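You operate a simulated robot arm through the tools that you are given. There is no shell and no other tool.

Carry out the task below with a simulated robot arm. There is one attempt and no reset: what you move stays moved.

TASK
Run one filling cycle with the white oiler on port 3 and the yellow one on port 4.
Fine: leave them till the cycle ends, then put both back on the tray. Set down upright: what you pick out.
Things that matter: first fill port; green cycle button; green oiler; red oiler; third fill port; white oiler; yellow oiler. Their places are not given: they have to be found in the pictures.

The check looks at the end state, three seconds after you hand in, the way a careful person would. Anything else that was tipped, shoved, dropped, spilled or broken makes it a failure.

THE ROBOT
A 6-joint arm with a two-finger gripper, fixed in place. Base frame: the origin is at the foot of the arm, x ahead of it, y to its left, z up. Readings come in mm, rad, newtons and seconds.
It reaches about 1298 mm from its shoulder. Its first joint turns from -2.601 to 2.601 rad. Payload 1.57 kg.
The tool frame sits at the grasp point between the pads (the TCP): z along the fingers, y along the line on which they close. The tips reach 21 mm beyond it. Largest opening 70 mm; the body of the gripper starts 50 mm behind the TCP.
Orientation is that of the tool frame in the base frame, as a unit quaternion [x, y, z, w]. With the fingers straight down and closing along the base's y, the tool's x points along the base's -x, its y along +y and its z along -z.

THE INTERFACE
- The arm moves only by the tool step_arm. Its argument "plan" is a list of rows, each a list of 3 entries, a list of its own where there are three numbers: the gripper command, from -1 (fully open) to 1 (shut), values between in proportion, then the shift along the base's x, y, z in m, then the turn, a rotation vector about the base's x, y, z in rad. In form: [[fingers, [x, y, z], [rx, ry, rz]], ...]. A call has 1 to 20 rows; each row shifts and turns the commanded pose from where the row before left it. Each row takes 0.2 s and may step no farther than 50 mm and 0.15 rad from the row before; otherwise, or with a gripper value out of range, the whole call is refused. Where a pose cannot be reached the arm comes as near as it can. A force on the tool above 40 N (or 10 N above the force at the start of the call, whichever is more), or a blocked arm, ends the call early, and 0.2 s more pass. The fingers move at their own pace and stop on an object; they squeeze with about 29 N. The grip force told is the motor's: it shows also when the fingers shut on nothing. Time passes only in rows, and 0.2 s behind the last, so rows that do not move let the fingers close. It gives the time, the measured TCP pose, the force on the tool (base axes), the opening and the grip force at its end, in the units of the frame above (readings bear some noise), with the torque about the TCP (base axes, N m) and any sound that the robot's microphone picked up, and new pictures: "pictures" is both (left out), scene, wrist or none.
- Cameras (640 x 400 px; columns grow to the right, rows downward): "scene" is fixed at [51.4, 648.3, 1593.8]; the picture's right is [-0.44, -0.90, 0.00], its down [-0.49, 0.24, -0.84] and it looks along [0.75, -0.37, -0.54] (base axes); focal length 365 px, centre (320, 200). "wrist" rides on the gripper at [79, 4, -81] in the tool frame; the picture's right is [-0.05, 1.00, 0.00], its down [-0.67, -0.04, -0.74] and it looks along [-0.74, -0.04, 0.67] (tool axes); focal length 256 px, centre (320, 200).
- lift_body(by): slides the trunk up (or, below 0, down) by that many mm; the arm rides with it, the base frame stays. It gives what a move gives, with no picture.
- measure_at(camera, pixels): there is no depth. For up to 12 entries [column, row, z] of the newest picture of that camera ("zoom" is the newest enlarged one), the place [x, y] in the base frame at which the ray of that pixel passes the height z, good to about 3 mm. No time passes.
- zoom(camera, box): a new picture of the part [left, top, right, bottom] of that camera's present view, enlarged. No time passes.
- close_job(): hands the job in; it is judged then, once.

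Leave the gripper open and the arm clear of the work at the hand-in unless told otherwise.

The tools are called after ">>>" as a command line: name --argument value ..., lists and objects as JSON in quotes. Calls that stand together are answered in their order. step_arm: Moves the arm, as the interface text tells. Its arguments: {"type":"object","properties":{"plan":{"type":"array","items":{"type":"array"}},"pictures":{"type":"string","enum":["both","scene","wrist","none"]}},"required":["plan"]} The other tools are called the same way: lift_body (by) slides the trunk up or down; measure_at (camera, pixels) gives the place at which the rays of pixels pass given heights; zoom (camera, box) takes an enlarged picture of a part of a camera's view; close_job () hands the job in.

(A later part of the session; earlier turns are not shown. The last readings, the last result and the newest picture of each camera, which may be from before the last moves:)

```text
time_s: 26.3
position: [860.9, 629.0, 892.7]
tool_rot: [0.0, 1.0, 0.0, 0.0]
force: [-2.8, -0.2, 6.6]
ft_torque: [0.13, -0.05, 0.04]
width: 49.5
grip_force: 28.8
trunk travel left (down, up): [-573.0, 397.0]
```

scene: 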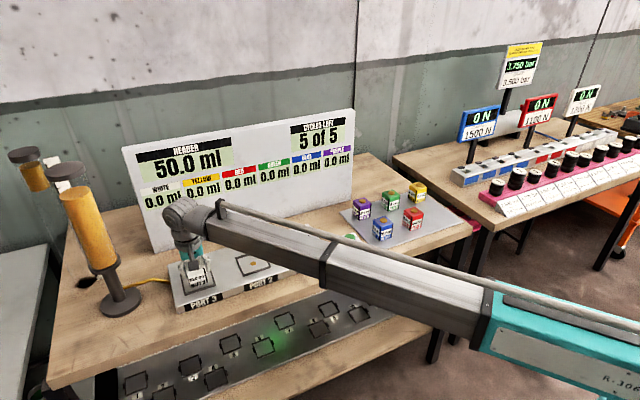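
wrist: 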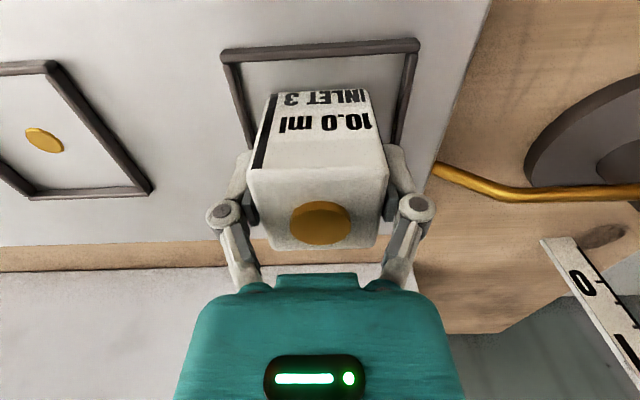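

Down to 6.6 N. Opening the fingers to about 60 mm (5 mm clear on each side) to release.

>>> step_arm --plan '[[-0.55, [0, 0, 0], [0, 0, 0]], [-0.72, [0, 0, 0], [0, 0, 0]], [-0.72, [0, 0, 0], [0, 0, 0]], [-0.72, [0, 0, 0], [0, 0, 0]]]' --pictures "both"

>>> zoom --camera "wrist" --box '[200, 0, 440, 260]'

```text
time_s: 27.3
position: [861.6, 629.1, 890.9]
tool_rot: [0.0, 1.0, 0.0, 0.001]
force: [-0.4, -0.3, -0.2]
ft_torque: [0.0, -0.03, -0.02]
width: 60.2
grip_force: 0.1
trunk travel left (down, up): [-573.0, 397.0]
```

scene: 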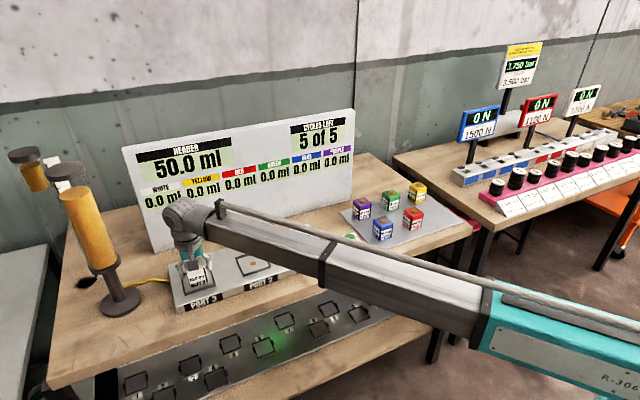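
wrist: 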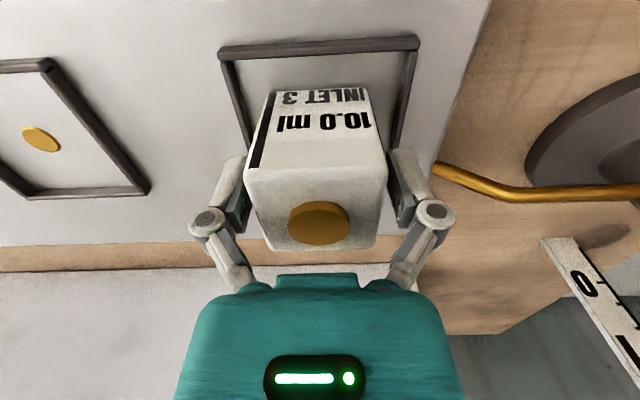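

```text
1.54 times, centred on (320, 130) of wrist
```

zoom: 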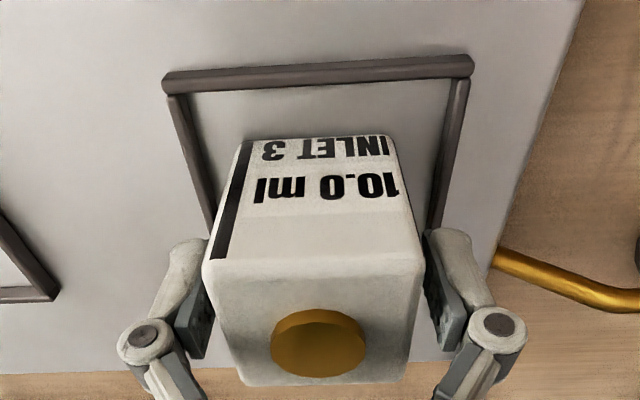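

White stands released inside port 3. Raising the trunk by 30, then 80 mm, and looking.

>>> lift_body --by 30

>>> lift_body --by 80

>>> step_arm --plan '[[-1, [0, 0, 0], [0, 0, 0]]]' --pictures "both"

>>> zoom --camera "wrist" --box '[220, 0, 420, 130]'

```text
time_s: 28.0
position: [862.0, 629.2, 921.8]
tool_rot: [0.0, 1.0, 0.0, 0.0]
force: [-0.2, -0.4, 0.0]
ft_torque: [0.0, 0.02, -0.01]
width: 60.2
grip_force: 0.1
trunk travel left (down, up): [-603.0, 367.0]
```

```text
time_s: 29.2
position: [861.5, 629.6, 1001.6]
tool_rot: [0.0, 1.0, 0.0, 0.0]
force: [0.0, -0.6, 0.0]
ft_torque: [-0.03, -0.01, 0.02]
width: 60.3
grip_force: 0.1
trunk travel left (down, up): [-683.0, 287.0]
```

```text
time_s: 29.6
position: [863.0, 629.3, 1001.5]
tool_rot: [0.0, 1.0, 0.0, 0.0]
force: [-0.1, 0.4, -0.3]
ft_torque: [-0.04, 0.02, 0.0]
width: 70.0
grip_force: 0.1
trunk travel left (down, up): [-683.0, 287.0]
```

scene: 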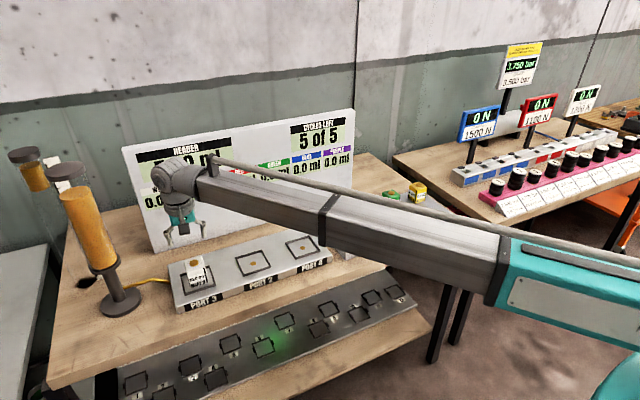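
wrist: 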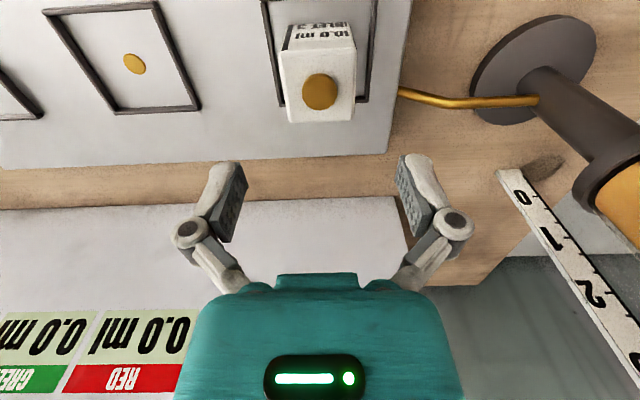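

```text
3.08 times, centred on (320, 65) of wrist
```

zoom: 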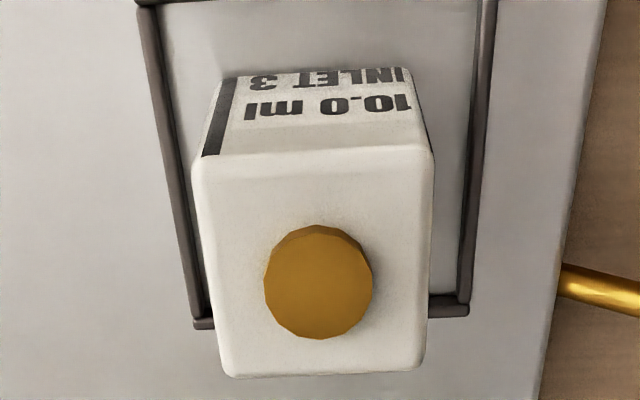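

White stands squarely in port 3. Now I go back with open fingers along x≈845 (clear of the board) to y≈-215 for the yellow oiler.

>>> step_arm --plan '[[-1, [-0.017, -0.02, 0], [0, 0, 0]], [-1, [0, -0.045, 0], [0, 0, 0]], [-1, [0, -0.045, 0], [0, 0, 0]], [-1, [0, -0.045, 0], [0, 0, 0]], [-1, [0, -0.045, 0], [0, 0, 0]], [-1, [0, -0.045, 0], [0, 0, 0]], [-1, [0, -0.045, 0], [0, 0, 0]], [-1, [0, -0.045, 0], [0, 0, 0]], [-1, [0, -0.045, 0], [0, 0, 0]], [-1, [0, -0.045, 0], [0, 0, 0]], [-1, [0, -0.045, 0], [0, 0, 0]], [-1, [0, -0.045, 0], [0, 0, 0]], [-1, [0, -0.045, 0], [0, 0, 0]], [-1, [0, -0.045, 0], [0, 0, 0]], [-1, [0, -0.045, 0], [0, 0, 0]], [-1, [0, -0.045, 0], [0, 0, 0]], [-1, [0, -0.045, 0], [0, 0, 0]], [-1, [0, -0.045, 0], [0, 0, 0]], [-1, [0, -0.045, 0], [0, 0, 0]], [-1, [0, -0.014, 0], [0, 0, 0]]]' --pictures "both"

>>> zoom --camera "scene" --box '[150, 220, 262, 310]'

>>> zoom --camera "wrist" --box '[250, 120, 410, 220]'

```text
time_s: 33.8
position: [844.9, -213.3, 1001.8]
tool_rot: [0.0, 1.0, -0.001, 0.0]
force: [0.7, 0.0, -1.0]
ft_torque: [0.0, 0.03, 0.03]
width: 69.8
grip_force: 0.1
out of reach, approached as far as the arm can: row 12, 14
trunk travel left (down, up): [-683.0, 287.0]
```

scene: 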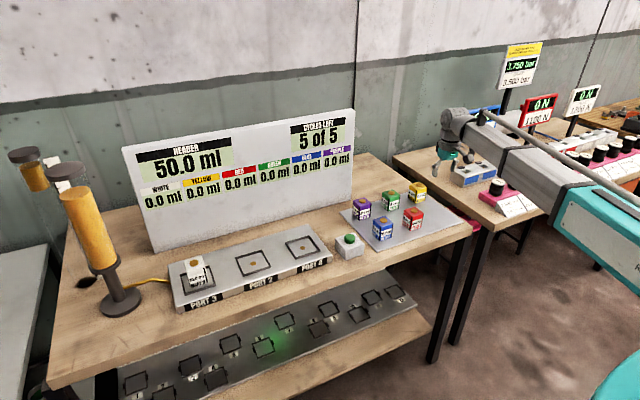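
wrist: 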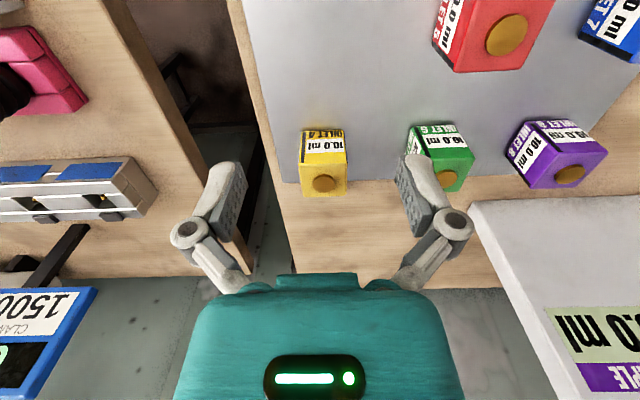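

```text
4.44 times, centred on (206, 265) of scene
```

zoom: 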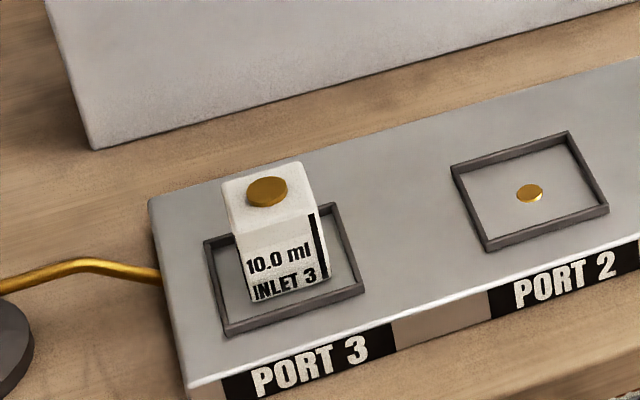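

```text
4.00 times, centred on (330, 170) of wrist
```

zoom: 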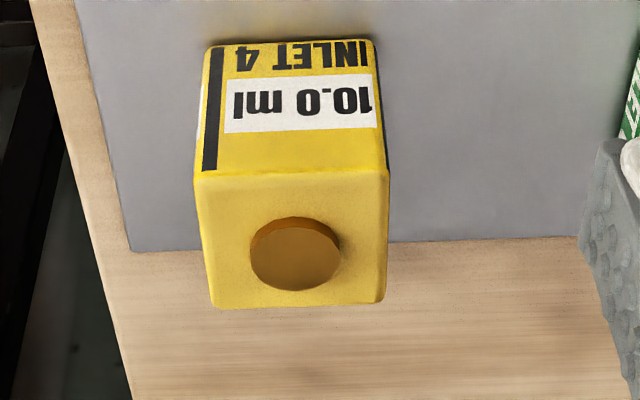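

White sits upright in port 3's frame. Yellow's cap is at about (323.7,183.5) in the wrist view; measuring it.

>>> measure_at --camera "wrist" --pixels '[[323.75, 183.5, 890], [323.75, 183.5, 897], [323.75, 183.5, 903], [298.75, 164.5, 890], [346.75, 164, 890], [302.5, 195.5, 890], [346, 195.5, 890]]'

```text
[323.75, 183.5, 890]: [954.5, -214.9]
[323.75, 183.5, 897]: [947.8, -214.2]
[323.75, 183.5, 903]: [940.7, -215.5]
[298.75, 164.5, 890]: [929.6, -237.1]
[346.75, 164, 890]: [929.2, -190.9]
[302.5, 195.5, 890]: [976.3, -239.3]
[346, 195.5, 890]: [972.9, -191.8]
```

Yellow's centre is ≈ (956,-215). Moving +111 mm in x over it, then lowering in stages.

>>> step_arm --plan '[[-1, [0.037, -0.001, 0], [0, 0, 0]], [-1, [0.037, 0, 0], [0, 0, 0]], [-1, [0.037, 0, 0], [0, 0, 0]], [-1, [0, 0, 0], [0, 0, 0]]]' --pictures "none"

>>> lift_body --by -60

>>> step_arm --plan '[[-1, [0, 0, 0], [0, 0, 0]]]' --pictures "both"

>>> zoom --camera "wrist" --box '[200, 40, 440, 230]'

```text
time_s: 34.8
position: [954.5, -213.9, 1001.3]
tool_rot: [0.0, 1.0, 0.0, 0.0]
force: [0.2, 0.3, -0.4]
ft_torque: [-0.03, 0.02, -0.02]
width: 70.0
grip_force: 0.1
trunk travel left (down, up): [-683.0, 287.0]
```

```text
time_s: 35.8
position: [955.5, -214.1, 941.8]
tool_rot: [0.0, 1.0, 0.001, 0.0]
force: [-0.4, 0.3, 0.2]
ft_torque: [0.02, -0.02, -0.01]
width: 69.9
grip_force: 0.1
trunk travel left (down, up): [-623.0, 347.0]
```

```text
time_s: 36.2
position: [955.1, -214.5, 941.8]
tool_rot: [0.0, 1.0, 0.0, 0.0]
force: [0.1, -1.7, -0.7]
ft_torque: [0.01, 0.03, -0.02]
width: 69.5
grip_force: 0.0
trunk travel left (down, up): [-623.0, 347.0]
```

scene: 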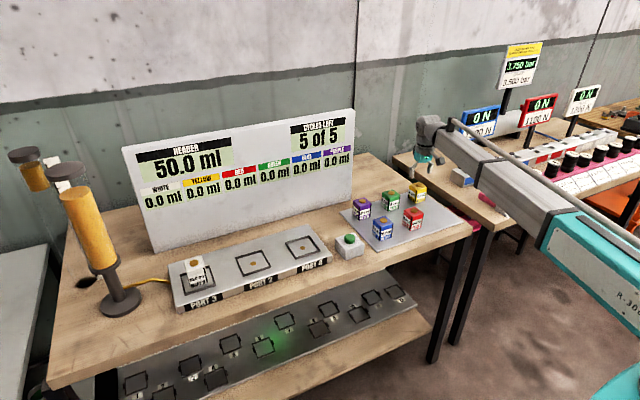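
wrist: 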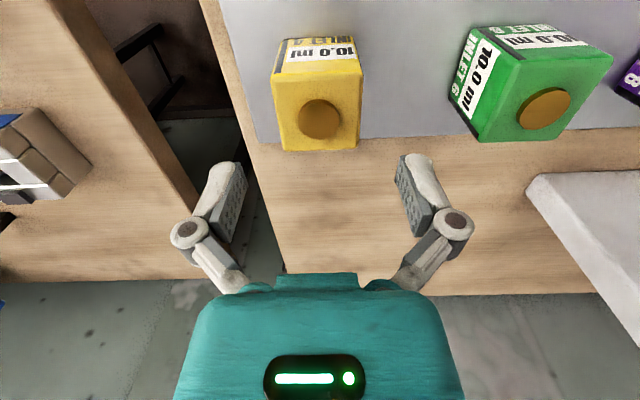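

```text
2.11 times, centred on (320, 135) of wrist
```

zoom: 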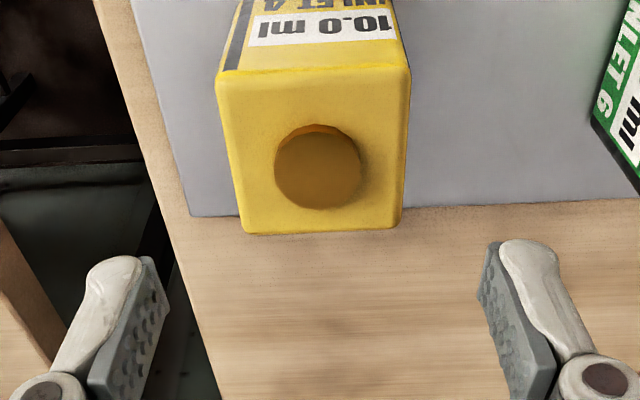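

Aligned (cap at column 320). Lowering 34 then 32 mm to z≈876.

>>> lift_body --by -34

>>> lift_body --by -32

>>> step_arm --plan '[[-1, [0, 0, 0], [0, 0, 0]]]' --pictures "wrist"

```text
time_s: 37.0
position: [955.3, -213.5, 907.1]
tool_rot: [0.0, 1.0, 0.001, 0.0]
force: [-0.3, 0.1, -0.5]
ft_torque: [-0.03, 0.0, -0.01]
width: 70.1
grip_force: 0.0
trunk travel left (down, up): [-589.0, 381.0]
```

```text
time_s: 37.8
position: [954.7, -214.2, 875.3]
tool_rot: [0.0, 1.0, -0.001, -0.001]
force: [-0.2, 0.0, 0.6]
ft_torque: [0.02, 0.0, -0.01]
width: 70.0
grip_force: 0.1
trunk travel left (down, up): [-557.0, 413.0]
```

```text
time_s: 38.2
position: [955.5, -214.4, 874.8]
tool_rot: [0.0, 1.0, 0.0, 0.0]
force: [0.3, -0.7, 0.2]
ft_torque: [0.04, -0.03, -0.01]
width: 70.0
grip_force: 0.0
trunk travel left (down, up): [-557.0, 413.0]
```

wrist: 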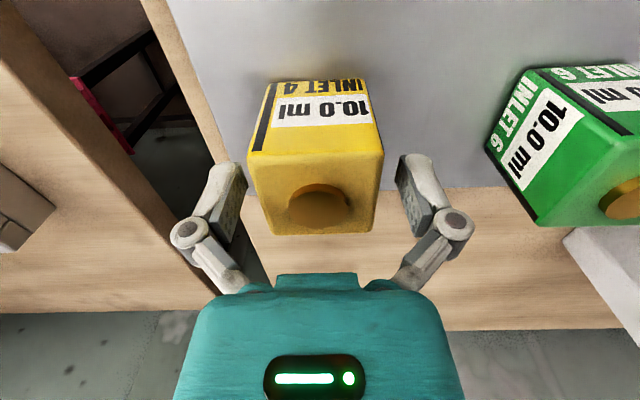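

Yellow sits ~2 mm to the -y side of the gap's middle; I'll shift by -2 mm and close.

>>> step_arm --plan '[[-1, [0, -0.002, 0], [0, 0, 0]], [-1, [0, 0, 0], [0, 0, 0]], [1, [0, 0, 0], [0, 0, 0]], [1, [0, 0, 0], [0, 0, 0]], [1, [0, 0, 0], [0, 0, 0]], [1, [0, 0, 0], [0, 0, 0]], [1, [0, 0, 0], [0, 0, 0]]]' --pictures "wrist"

```text
time_s: 39.8
position: [956.0, -216.3, 875.7]
tool_rot: [0.0, 1.0, -0.001, -0.001]
force: [1.0, -0.4, 3.3]
ft_torque: [0.04, -0.01, 0.0]
width: 49.3
grip_force: 29.0
trunk travel left (down, up): [-557.0, 413.0]
```

wrist: 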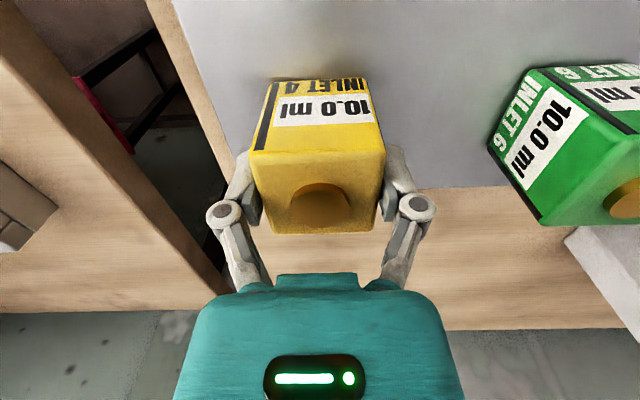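

Yellow is held (49.3 mm, 29 N). Lifting 120 mm with the trunk.

>>> lift_body --by 15

>>> lift_body --by 105

>>> step_arm --plan '[[1, [0, 0, 0], [0, 0, 0]]]' --pictures "both"

```text
time_s: 40.4
position: [955.7, -217.0, 890.2]
tool_rot: [0.0, 1.0, 0.002, 0.0]
force: [0.0, 0.0, -1.2]
ft_torque: [0.0, 0.02, 0.0]
width: 49.6
grip_force: 29.0
trunk travel left (down, up): [-572.0, 398.0]
```

```text
time_s: 41.8
position: [956.4, -217.0, 996.5]
tool_rot: [0.0, 1.0, 0.0, 0.0]
force: [-0.2, 0.2, -0.4]
ft_torque: [0.01, 0.02, -0.03]
width: 49.2
grip_force: 29.1
trunk travel left (down, up): [-677.0, 293.0]
```

```text
time_s: 42.2
position: [956.3, -216.6, 995.5]
tool_rot: [0.0, 1.0, 0.0, 0.0]
force: [0.1, -1.1, -1.2]
ft_torque: [-0.02, -0.01, 0.02]
width: 49.3
grip_force: 29.3
trunk travel left (down, up): [-677.0, 293.0]
```

scene: 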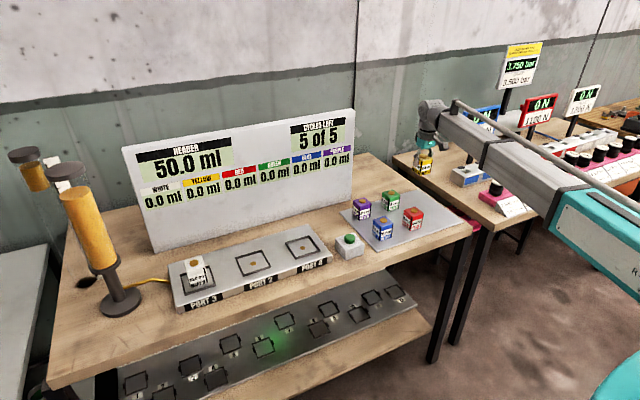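
wrist: 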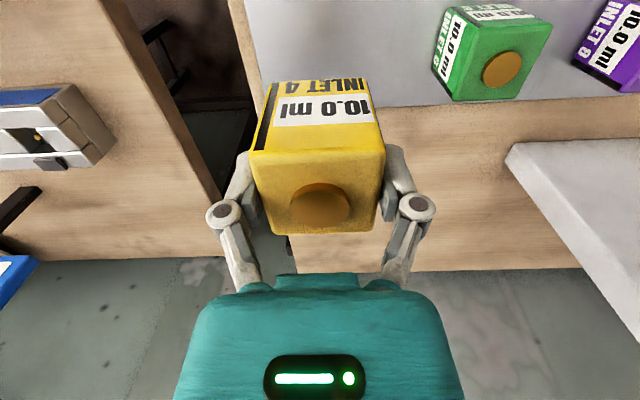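

Yellow is held upright. Moving back to x≈861, then along +y towards port 4, stopping at y≈186 first for a look.

>>> step_arm --plan '[[1, [-0.02, 0, 0], [0, 0, 0]], [1, [-0.035, 0, 0], [0, 0, 0]], [1, [-0.0255, 0.015, 0], [0, 0, 0]], [1, [-0.015, 0.028, 0], [0, 0, 0]], [1, [0, 0.04, 0], [0, 0, 0]], [1, [0, 0.04, 0], [0, 0, 0]], [1, [0, 0.04, 0], [0, 0, 0]], [1, [0, 0.04, 0], [0, 0, 0]], [1, [0, 0.04, 0], [0, 0, 0]], [1, [0, 0.04, 0], [0, 0, 0]], [1, [0, 0.04, 0], [0, 0, 0]], [1, [0, 0.04, 0], [0, 0, 0]], [1, [0, 0.04, 0], [0, 0, 0]], [1, [0, 0, 0], [0, 0, 0]]]' --pictures "both"

>>> zoom --camera "wrist" --box '[400, 0, 592, 120]'

```text
time_s: 45.2
position: [858.9, 188.8, 995.3]
tool_rot: [-0.001, 1.0, 0.0, 0.001]
force: [0.5, 0.3, -0.7]
ft_torque: [-0.01, 0.01, -0.01]
width: 49.3
grip_force: 28.8
trunk travel left (down, up): [-677.0, 293.0]
```

scene: 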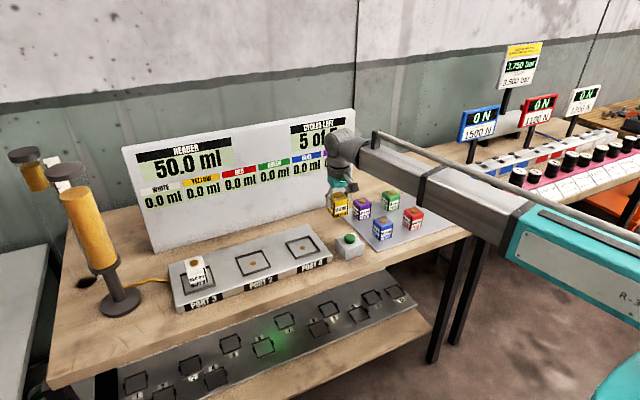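
wrist: 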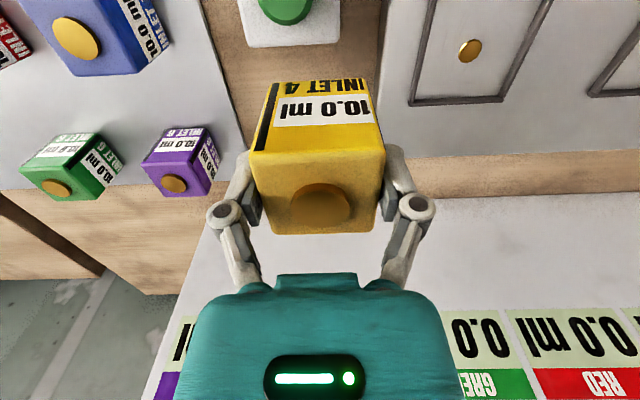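

```text
3.33 times, centred on (496, 60) of wrist
```

zoom: 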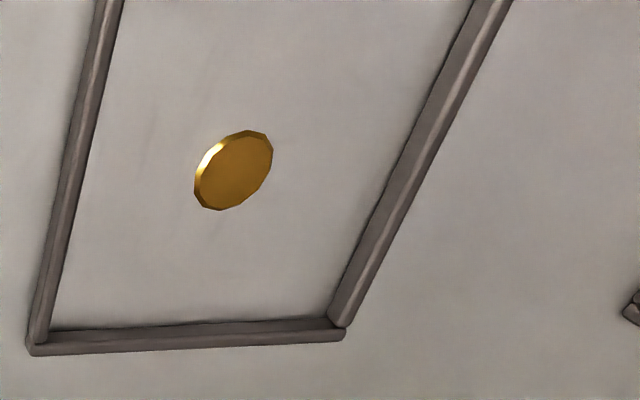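

I'll move the remaining (+2,+120) mm and check that the port 4 dot appears in line (column 320) as it did for port 3.

>>> step_arm --plan '[[1, [0.002, 0.02, 0], [0, 0, 0]], [1, [0, 0.04, 0], [0, 0, 0]], [1, [0, 0.04, 0], [0, 0, 0]], [1, [0, 0.02, 0], [0, 0, 0]], [1, [0, 0, 0], [0, 0, 0]]]' --pictures "wrist"

>>> zoom --camera "wrist" --box '[220, 0, 420, 130]'

```text
time_s: 46.4
position: [859.0, 306.9, 996.1]
tool_rot: [-0.001, 1.0, 0.0, 0.0]
force: [-0.2, -0.3, -1.5]
ft_torque: [0.0, 0.01, 0.04]
width: 49.1
grip_force: 28.7
out of reach, approached as far as the arm can: row 2
trunk travel left (down, up): [-677.0, 293.0]
```

wrist: 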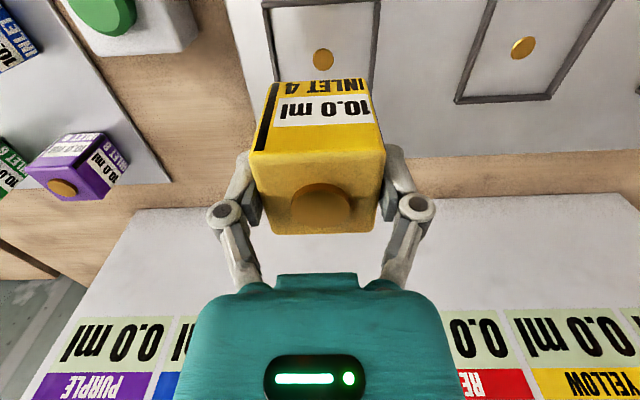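

```text
3.08 times, centred on (320, 65) of wrist
```

zoom: 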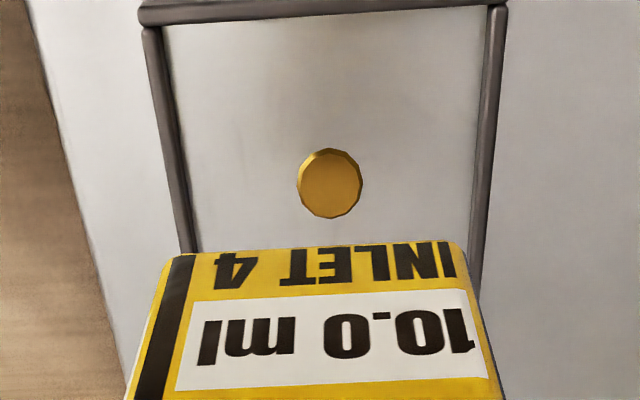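

The dot is at about (323,60): ~2 mm off in +y. I'll shift (+2,+2) mm, then lower 85 mm to leave some 15 mm.

>>> step_arm --plan '[[1, [0.002, 0.002, 0], [0, 0, 0]], [1, [0, 0, 0], [0, 0, 0]]]' --pictures "none"

>>> lift_body --by -85

>>> step_arm --plan '[[1, [0, 0, 0], [0, 0, 0]]]' --pictures "both"

>>> zoom --camera "scene" --box '[255, 190, 367, 280]'

>>> zoom --camera "wrist" --box '[200, 0, 440, 150]'

```text
time_s: 47.0
position: [862.4, 310.1, 995.0]
tool_rot: [0.0, 1.0, 0.0, 0.0]
force: [-0.6, 0.1, -0.6]
ft_torque: [-0.05, 0.03, 0.0]
width: 49.4
grip_force: 28.8
trunk travel left (down, up): [-677.0, 293.0]
```

```text
time_s: 48.2
position: [862.9, 308.8, 910.2]
tool_rot: [0.0, 1.0, 0.0, 0.0]
force: [-0.5, -0.2, -0.7]
ft_torque: [-0.03, 0.0, 0.02]
width: 49.3
grip_force: 29.1
trunk travel left (down, up): [-592.0, 378.0]
```

```text
time_s: 48.6
position: [862.4, 309.3, 909.8]
tool_rot: [0.0, 1.0, 0.001, 0.001]
force: [-0.3, -0.8, -1.0]
ft_torque: [0.02, 0.03, -0.02]
width: 49.5
grip_force: 28.3
trunk travel left (down, up): [-592.0, 378.0]
```

scene: 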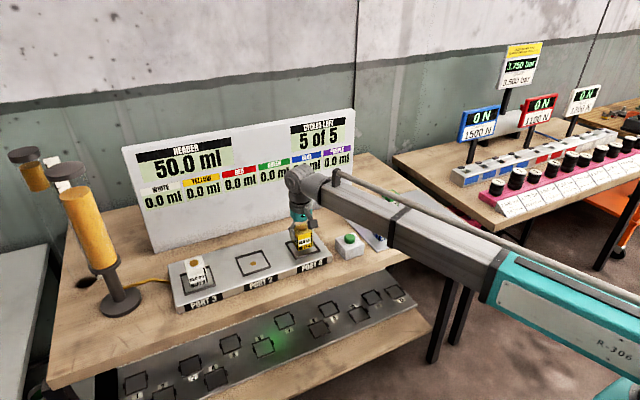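
wrist: 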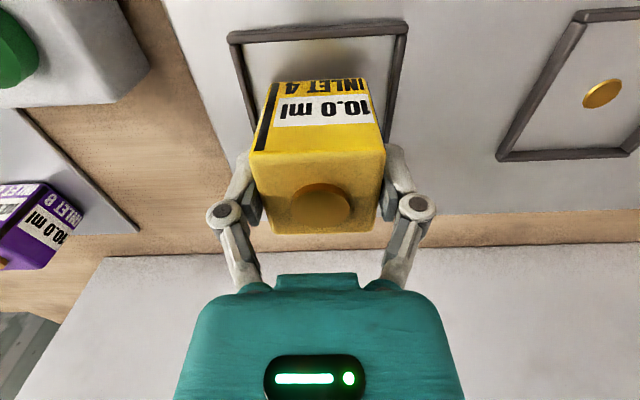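

```text
4.44 times, centred on (311, 235) of scene
```

zoom: 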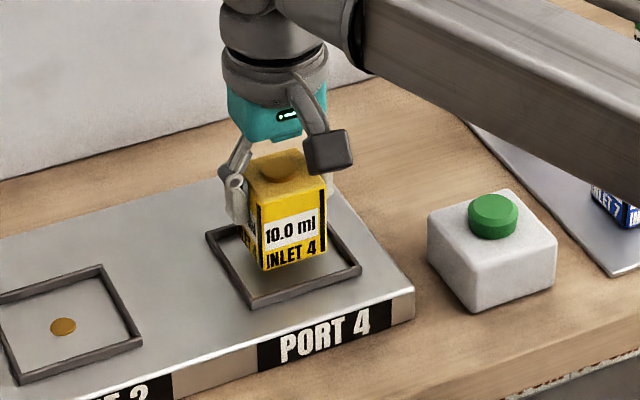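

```text
2.67 times, centred on (320, 75) of wrist
```

zoom: 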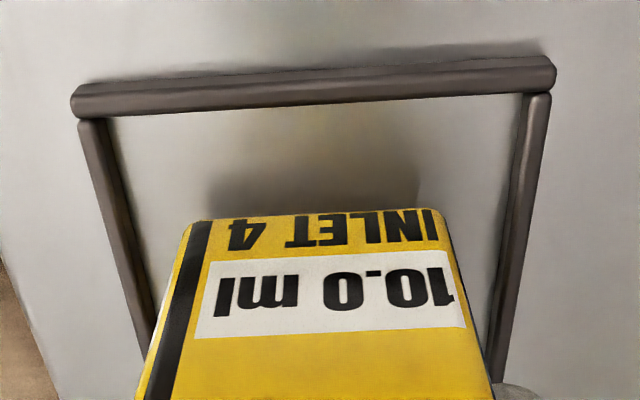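

Yellow hangs centrally in the port 4 frame. White touched at TCP ≈898, so I lower 9 mm and then 2 mm at a time.

>>> lift_body --by -9

>>> lift_body --by -2

```text
time_s: 49.1
position: [863.1, 309.6, 901.6]
tool_rot: [0.0, 1.0, 0.0, 0.0]
force: [0.0, -0.6, -1.3]
ft_torque: [0.03, -0.03, -0.01]
width: 49.4
grip_force: 29.2
trunk travel left (down, up): [-583.0, 387.0]
```

```text
time_s: 49.7
position: [861.7, 310.3, 898.6]
tool_rot: [0.0, 1.0, 0.0, 0.0]
force: [1.3, 0.3, 4.1]
ft_torque: [0.03, 0.0, -0.01]
width: 49.5
grip_force: 29.4
trunk travel left (down, up): [-581.0, 389.0]
```

Contact (force turned from -1.3 to +4.1 N). I'll open the fingers to ~60 mm to release.

>>> step_arm --plan '[[-0.55, [0, 0, 0], [0, 0, 0]], [-0.72, [0, 0, 0], [0, 0, 0]], [-0.72, [0, 0, 0], [0, 0, 0]], [-0.72, [0, 0, 0], [0, 0, 0]]]' --pictures "wrist"

>>> lift_body --by 30

>>> lift_body --by 70

>>> step_arm --plan '[[-1, [0, 0, 0], [0, 0, 0]]]' --pictures "both"

>>> zoom --camera "scene" --box '[160, 200, 384, 320]'

```text
time_s: 50.7
position: [862.0, 309.9, 899.7]
tool_rot: [0.0, 1.0, -0.001, 0.0]
force: [-0.2, 0.6, 1.0]
ft_torque: [0.0, -0.01, -0.02]
width: 60.3
grip_force: 0.1
trunk travel left (down, up): [-581.0, 389.0]
```

wrist: 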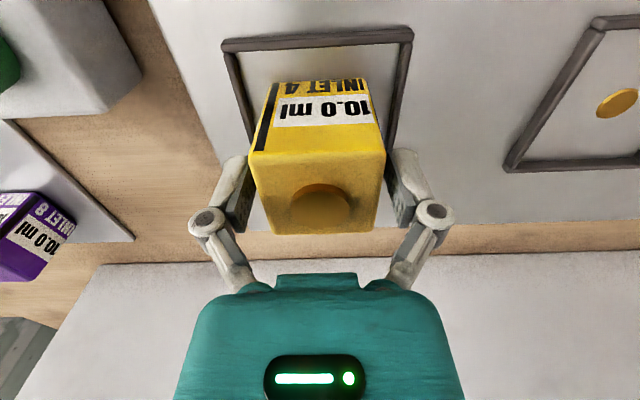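

```text
time_s: 51.4
position: [862.9, 308.9, 930.3]
tool_rot: [0.0, 1.0, 0.0, 0.0]
force: [0.3, -0.3, 0.2]
ft_torque: [0.03, -0.03, -0.03]
width: 60.1
grip_force: 0.0
trunk travel left (down, up): [-611.0, 359.0]
```

```text
time_s: 52.5
position: [861.5, 309.7, 999.2]
tool_rot: [-0.001, 1.0, 0.0, 0.001]
force: [0.0, -0.1, 0.1]
ft_torque: [0.03, 0.0, 0.01]
width: 60.1
grip_force: 0.1
trunk travel left (down, up): [-681.0, 289.0]
```

```text
time_s: 52.9
position: [862.4, 309.3, 999.2]
tool_rot: [0.0, 1.0, 0.0, 0.0]
force: [0.5, -0.6, -0.6]
ft_torque: [0.02, -0.02, -0.06]
width: 70.1
grip_force: 0.0
trunk travel left (down, up): [-681.0, 289.0]
```

scene: 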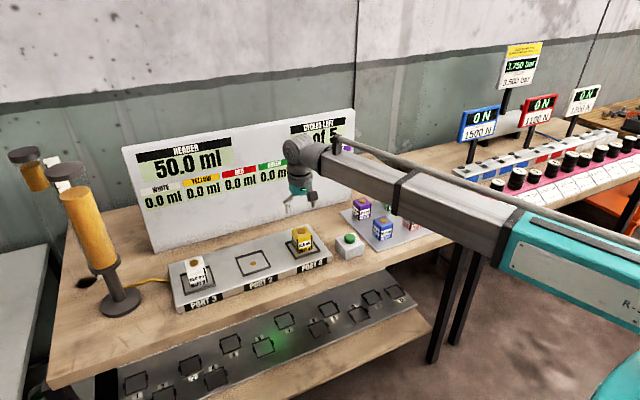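
wrist: 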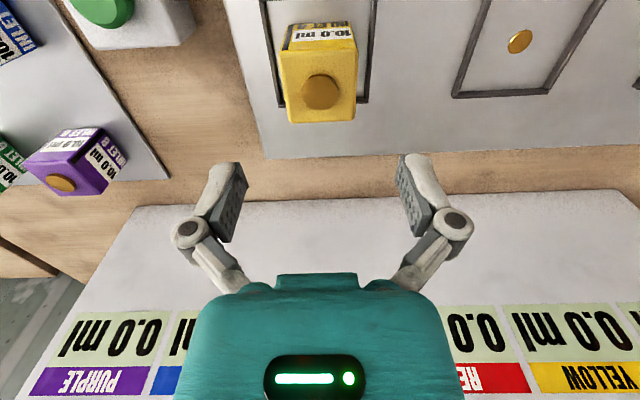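

```text
2.86 times, centred on (272, 260) of scene
```

zoom: 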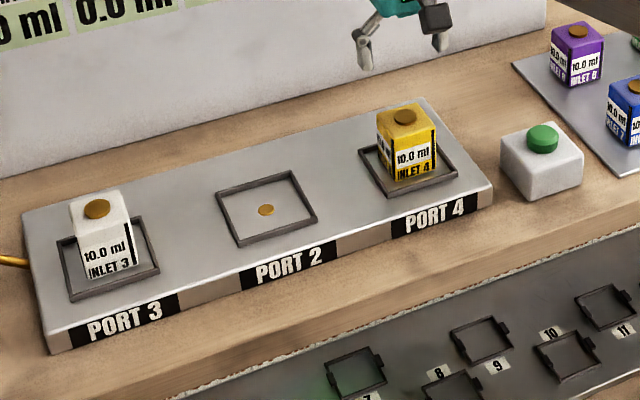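

Both oilers stand in their frames: white in port 3, yellow in port 4. Now for the button: I close the fingers and move to (812,170), well above it.

>>> step_arm --plan '[[1, [-0.01, -0.02, 0], [0, 0, 0]], [1, [-0.01, -0.03, 0], [0, 0, 0]], [1, [-0.01, -0.03, 0], [0, 0, 0]], [1, [-0.01, -0.03, 0], [0, 0, 0]], [1, [-0.01, -0.029, 0], [0, 0, 0]], [1, [0, 0, 0], [0, 0, 0]], [1, [0, 0, 0], [0, 0, 0]]]' --pictures "both"

>>> zoom --camera "wrist" --box '[230, 0, 430, 130]'

```text
time_s: 54.5
position: [812.6, 170.3, 999.5]
tool_rot: [-0.001, 1.0, 0.0, 0.0]
force: [-0.3, 0.1, -0.3]
ft_torque: [0.02, -0.03, 0.02]
width: 0.0
grip_force: 28.7
trunk travel left (down, up): [-681.0, 289.0]
```

scene: 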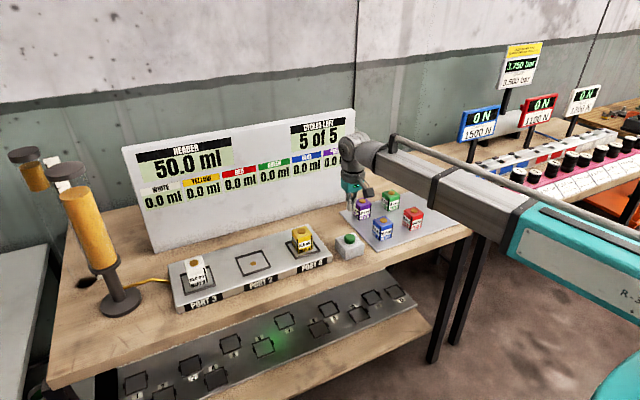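
wrist: 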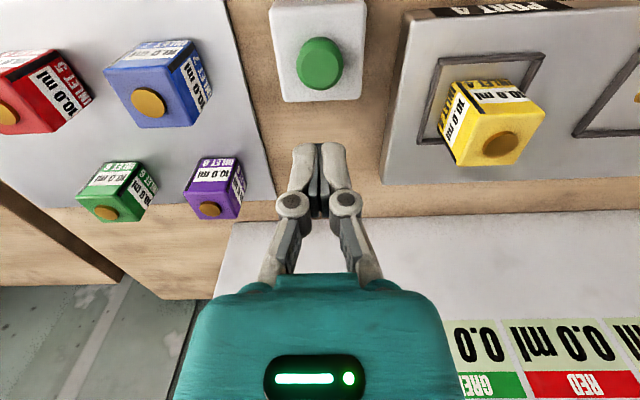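

```text
3.08 times, centred on (330, 65) of wrist
```

zoom: 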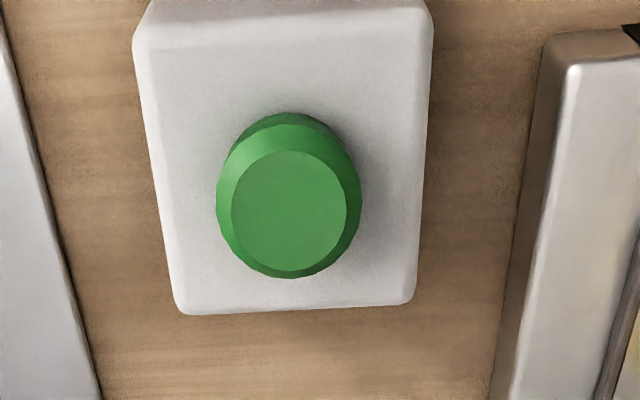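

The button top is at (320,68.6). Measuring at likely heights.

>>> measure_at --camera "wrist" --pixels '[[319.9, 68.6, 875], [319.9, 68.6, 880], [319.9, 68.6, 885], [319.9, 68.6, 890]]'

>>> lift_body --by -70

>>> step_arm --plan '[[1, [0, 0, 0], [0, 0, 0]]]' --pictures "both"

>>> zoom --camera "scene" --box '[300, 180, 412, 270]'

```text
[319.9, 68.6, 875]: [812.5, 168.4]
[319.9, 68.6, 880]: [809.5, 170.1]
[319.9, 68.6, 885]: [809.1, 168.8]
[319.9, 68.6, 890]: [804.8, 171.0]
```

```text
time_s: 55.6
position: [811.7, 169.8, 929.8]
tool_rot: [0.0, 1.0, 0.0, 0.0]
force: [-0.2, 0.4, -0.7]
ft_torque: [-0.01, -0.01, -0.01]
width: 0.0
grip_force: 28.5
trunk travel left (down, up): [-611.0, 359.0]
```

```text
time_s: 56.0
position: [811.5, 170.6, 929.3]
tool_rot: [0.0, 1.0, 0.001, 0.0]
force: [-0.3, 0.5, 0.6]
ft_torque: [0.02, 0.0, -0.03]
width: 0.2
grip_force: 28.4
trunk travel left (down, up): [-611.0, 359.0]
```

scene: 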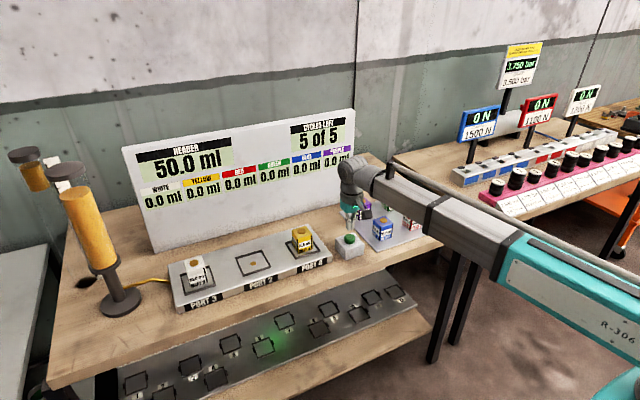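
wrist: 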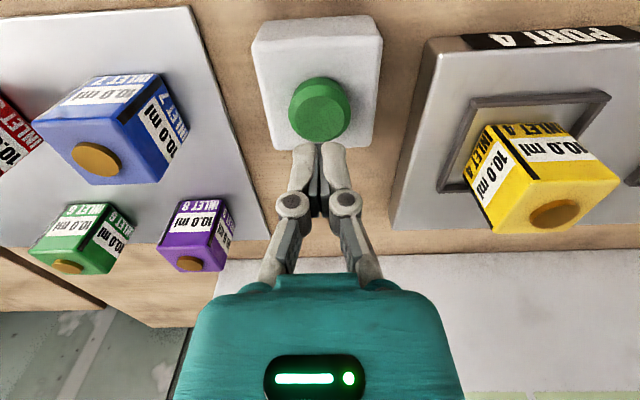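

```text
4.44 times, centred on (356, 225) of scene
```

zoom: 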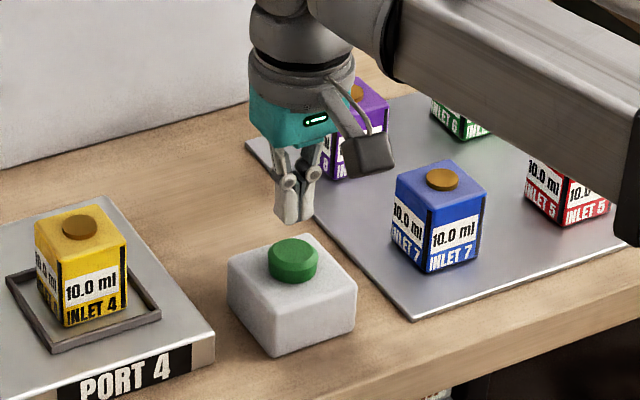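

Fingertips are at ≈908, directly above the button. Lowering 20 mm, then small steps watching force and sound.

>>> lift_body --by -20

>>> lift_body --by -4

```text
time_s: 56.6
position: [812.4, 170.2, 909.3]
tool_rot: [0.0, 1.0, 0.0, 0.0]
force: [-0.7, -0.7, 0.0]
ft_torque: [0.0, -0.02, 0.01]
width: 0.1
grip_force: 28.7
trunk travel left (down, up): [-591.0, 379.0]
```

```text
time_s: 57.2
position: [812.8, 169.8, 905.4]
tool_rot: [0.0, 1.0, 0.001, 0.0]
force: [-0.7, 1.2, -0.3]
ft_torque: [0.03, -0.01, -0.01]
width: 0.0
grip_force: 28.2
trunk travel left (down, up): [-587.0, 383.0]
```

No contact yet (tips ≈884). Going on by 3 mm steps.

>>> lift_body --by -3

```text
time_s: 57.7
position: [812.5, 169.6, 903.0]
tool_rot: [-0.001, 1.0, 0.0, -0.001]
force: [-0.9, -0.5, 0.7]
ft_torque: [-0.01, 0.01, 0.01]
width: 0.0
grip_force: 27.9
trunk travel left (down, up): [-584.0, 386.0]
```

Still free. Another 3 mm.

>>> lift_body --by -3

```text
time_s: 58.2
position: [812.9, 170.8, 898.9]
tool_rot: [-0.001, 1.0, 0.0, 0.0]
force: [0.0, -0.1, 0.6]
ft_torque: [-0.03, -0.01, 0.0]
width: 5.9
grip_force: 28.5
trunk travel left (down, up): [-581.0, 389.0]
```

The opening reads 5.9 mm suddenly; I'll look before continuing.

>>> step_arm --plan '[[1, [0, 0, 0], [0, 0, 0]]]' --pictures "both"

>>> zoom --camera "scene" --box '[315, 195, 385, 265]'

>>> zoom --camera "wrist" --box '[240, 60, 400, 220]'

```text
time_s: 58.6
position: [811.6, 169.6, 899.3]
tool_rot: [0.0, 1.0, 0.0, 0.0]
force: [-0.1, 0.2, 1.1]
ft_torque: [0.03, 0.02, -0.03]
width: 6.1
grip_force: 28.9
trunk travel left (down, up): [-581.0, 389.0]
```

scene: 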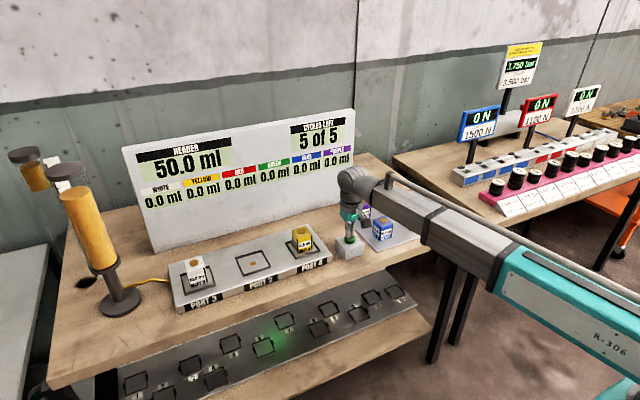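
wrist: 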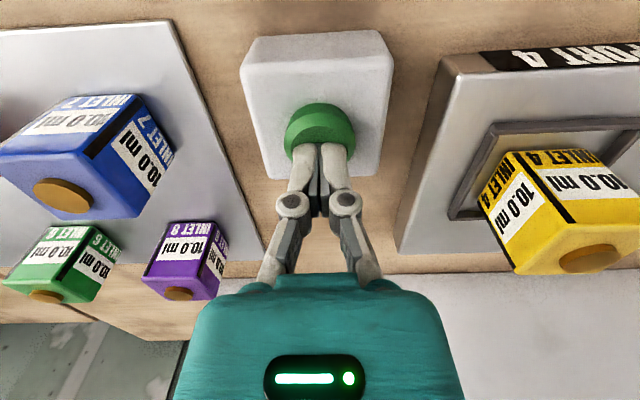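

```text
5.71 times, centred on (350, 230) of scene
```

zoom: 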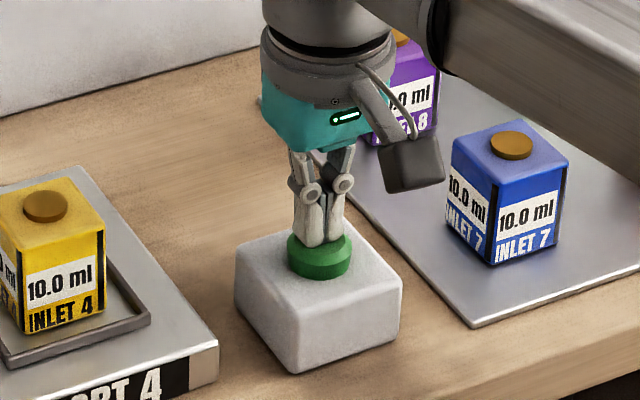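

```text
2.50 times, centred on (320, 140) of wrist
```

zoom: 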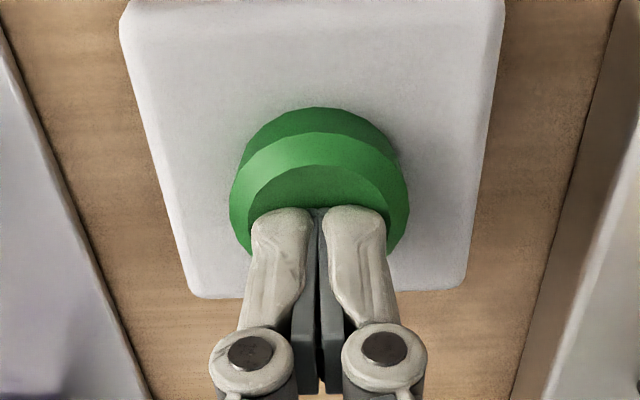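

The tips have met the button top and been pushed slightly apart, with force only ~1 N. I'll press on gently, 2 mm.

>>> lift_body --by -2

```text
time_s: 59.1
position: [812.8, 168.6, 898.5]
tool_rot: [0.0, 1.0, 0.001, 0.0]
force: [1.0, 0.6, 1.7]
ft_torque: [0.0, -0.02, 0.01]
width: 6.0
grip_force: 28.4
trunk travel left (down, up): [-579.0, 391.0]
heard: click
```

Click heard: the button has switched once. I raise right away, gently at first.

>>> lift_body --by 5

>>> step_arm --plan '[[1, [0, 0, 0], [0, 0, 0]]]' --pictures "both"

>>> zoom --camera "scene" --box '[110, 100, 370, 260]'

```text
time_s: 59.7
position: [812.1, 170.3, 902.6]
tool_rot: [0.001, 1.0, 0.0, 0.0]
force: [0.0, 0.2, 0.6]
ft_torque: [0.01, -0.01, 0.01]
width: 0.1
grip_force: 28.2
trunk travel left (down, up): [-584.0, 386.0]
```

```text
time_s: 60.1
position: [811.3, 170.7, 902.8]
tool_rot: [0.0, 1.0, 0.0, 0.0]
force: [0.4, 0.2, 0.4]
ft_torque: [0.0, 0.03, 0.02]
width: 0.0
grip_force: 28.7
trunk travel left (down, up): [-584.0, 386.0]
```

scene: 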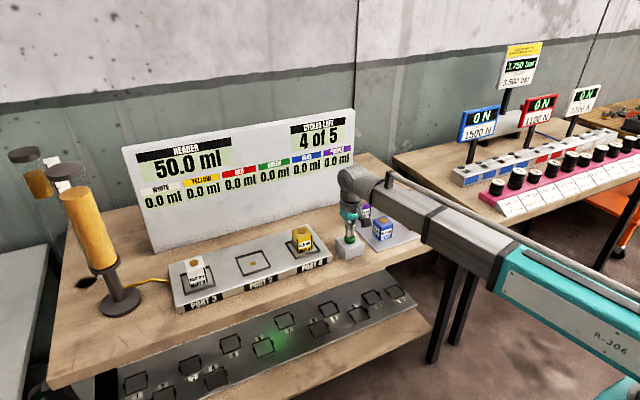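
wrist: 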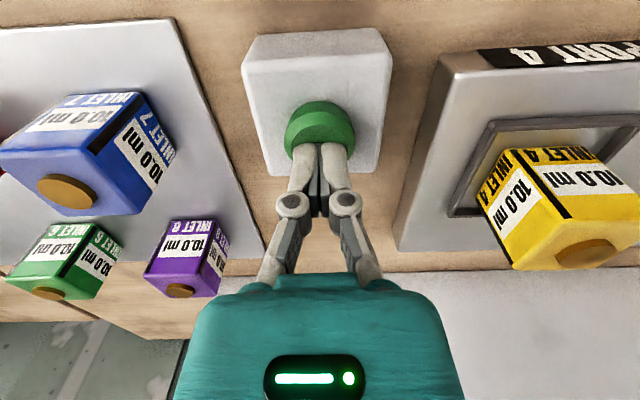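

```text
2.46 times, centred on (240, 180) of scene
```

zoom: 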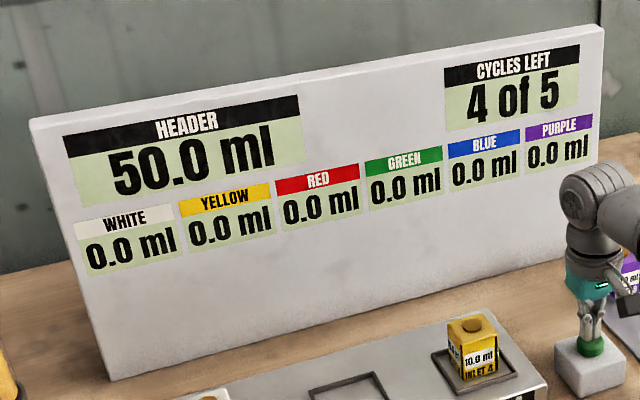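

Cycles left now reads 4 of 5: the cycle was triggered once. I raise clear by 90 mm and wait, watching the meters.

>>> lift_body --by 90

>>> step_arm --plan '[[1, [0, 0, 0], [0, 0, 0]], [1, [0, 0, 0], [0, 0, 0]], [1, [0, 0, 0], [0, 0, 0]], [1, [0, 0, 0], [0, 0, 0]], [1, [0, 0, 0], [0, 0, 0]]]' --pictures "scene"

>>> zoom --camera "scene" --box '[110, 100, 370, 260]'

```text
time_s: 61.3
position: [813.0, 169.9, 992.3]
tool_rot: [0.0, 1.0, 0.0, 0.0]
force: [-0.3, -0.5, 0.7]
ft_torque: [0.01, 0.01, -0.03]
width: 0.0
grip_force: 28.5
trunk travel left (down, up): [-674.0, 296.0]
```

```text
time_s: 62.5
position: [813.5, 169.8, 993.4]
tool_rot: [-0.001, 1.0, 0.0, 0.0]
force: [0.2, 0.1, 1.0]
ft_torque: [0.0, -0.04, 0.0]
width: 0.1
grip_force: 28.4
trunk travel left (down, up): [-674.0, 296.0]
```

scene: 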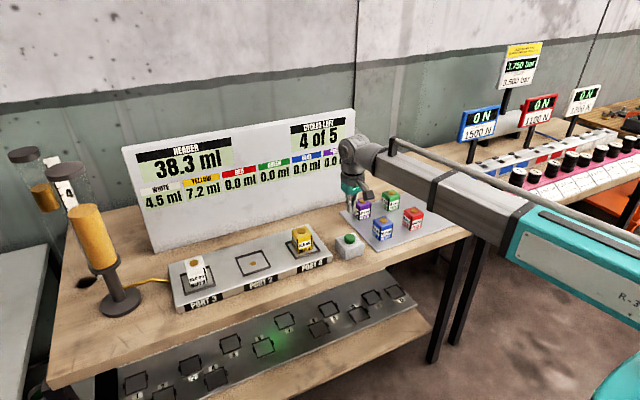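

```text
2.46 times, centred on (240, 180) of scene
```

zoom: 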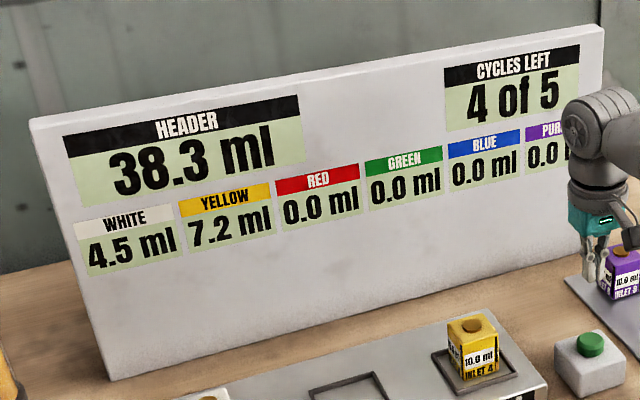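

Filling is under way: header 38.3, white 4.5, yellow 7.2 ml. I wait on the spot.

>>> step_arm --plan '[[1, [0, 0, 0], [0, 0, 0]], [1, [0, 0, 0], [0, 0, 0]], [1, [0, 0, 0], [0, 0, 0]], [1, [0, 0, 0], [0, 0, 0]], [1, [0, 0, 0], [0, 0, 0]], [1, [0, 0, 0], [0, 0, 0]], [1, [0, 0, 0], [0, 0, 0]], [1, [0, 0, 0], [0, 0, 0]], [1, [0, 0, 0], [0, 0, 0]], [1, [0, 0, 0], [0, 0, 0]]]' --pictures "scene"

>>> zoom --camera "scene" --box '[110, 100, 370, 260]'

```text
time_s: 64.7
position: [813.5, 170.0, 993.9]
tool_rot: [0.0, 1.0, -0.001, 0.0]
force: [-0.1, 0.8, -0.4]
ft_torque: [0.0, -0.01, 0.03]
width: 0.0
grip_force: 28.6
trunk travel left (down, up): [-674.0, 296.0]
```

scene: 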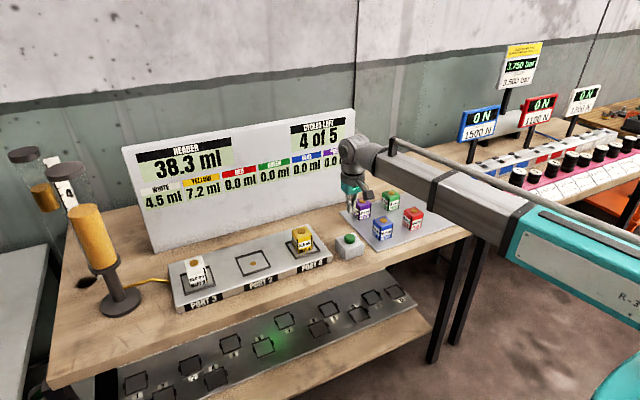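

```text
2.46 times, centred on (240, 180) of scene
```

zoom: 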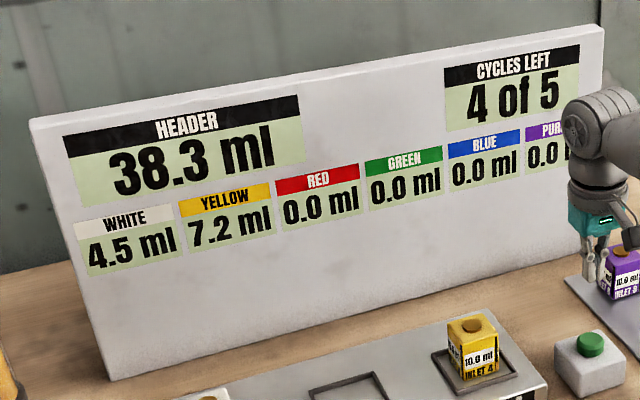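

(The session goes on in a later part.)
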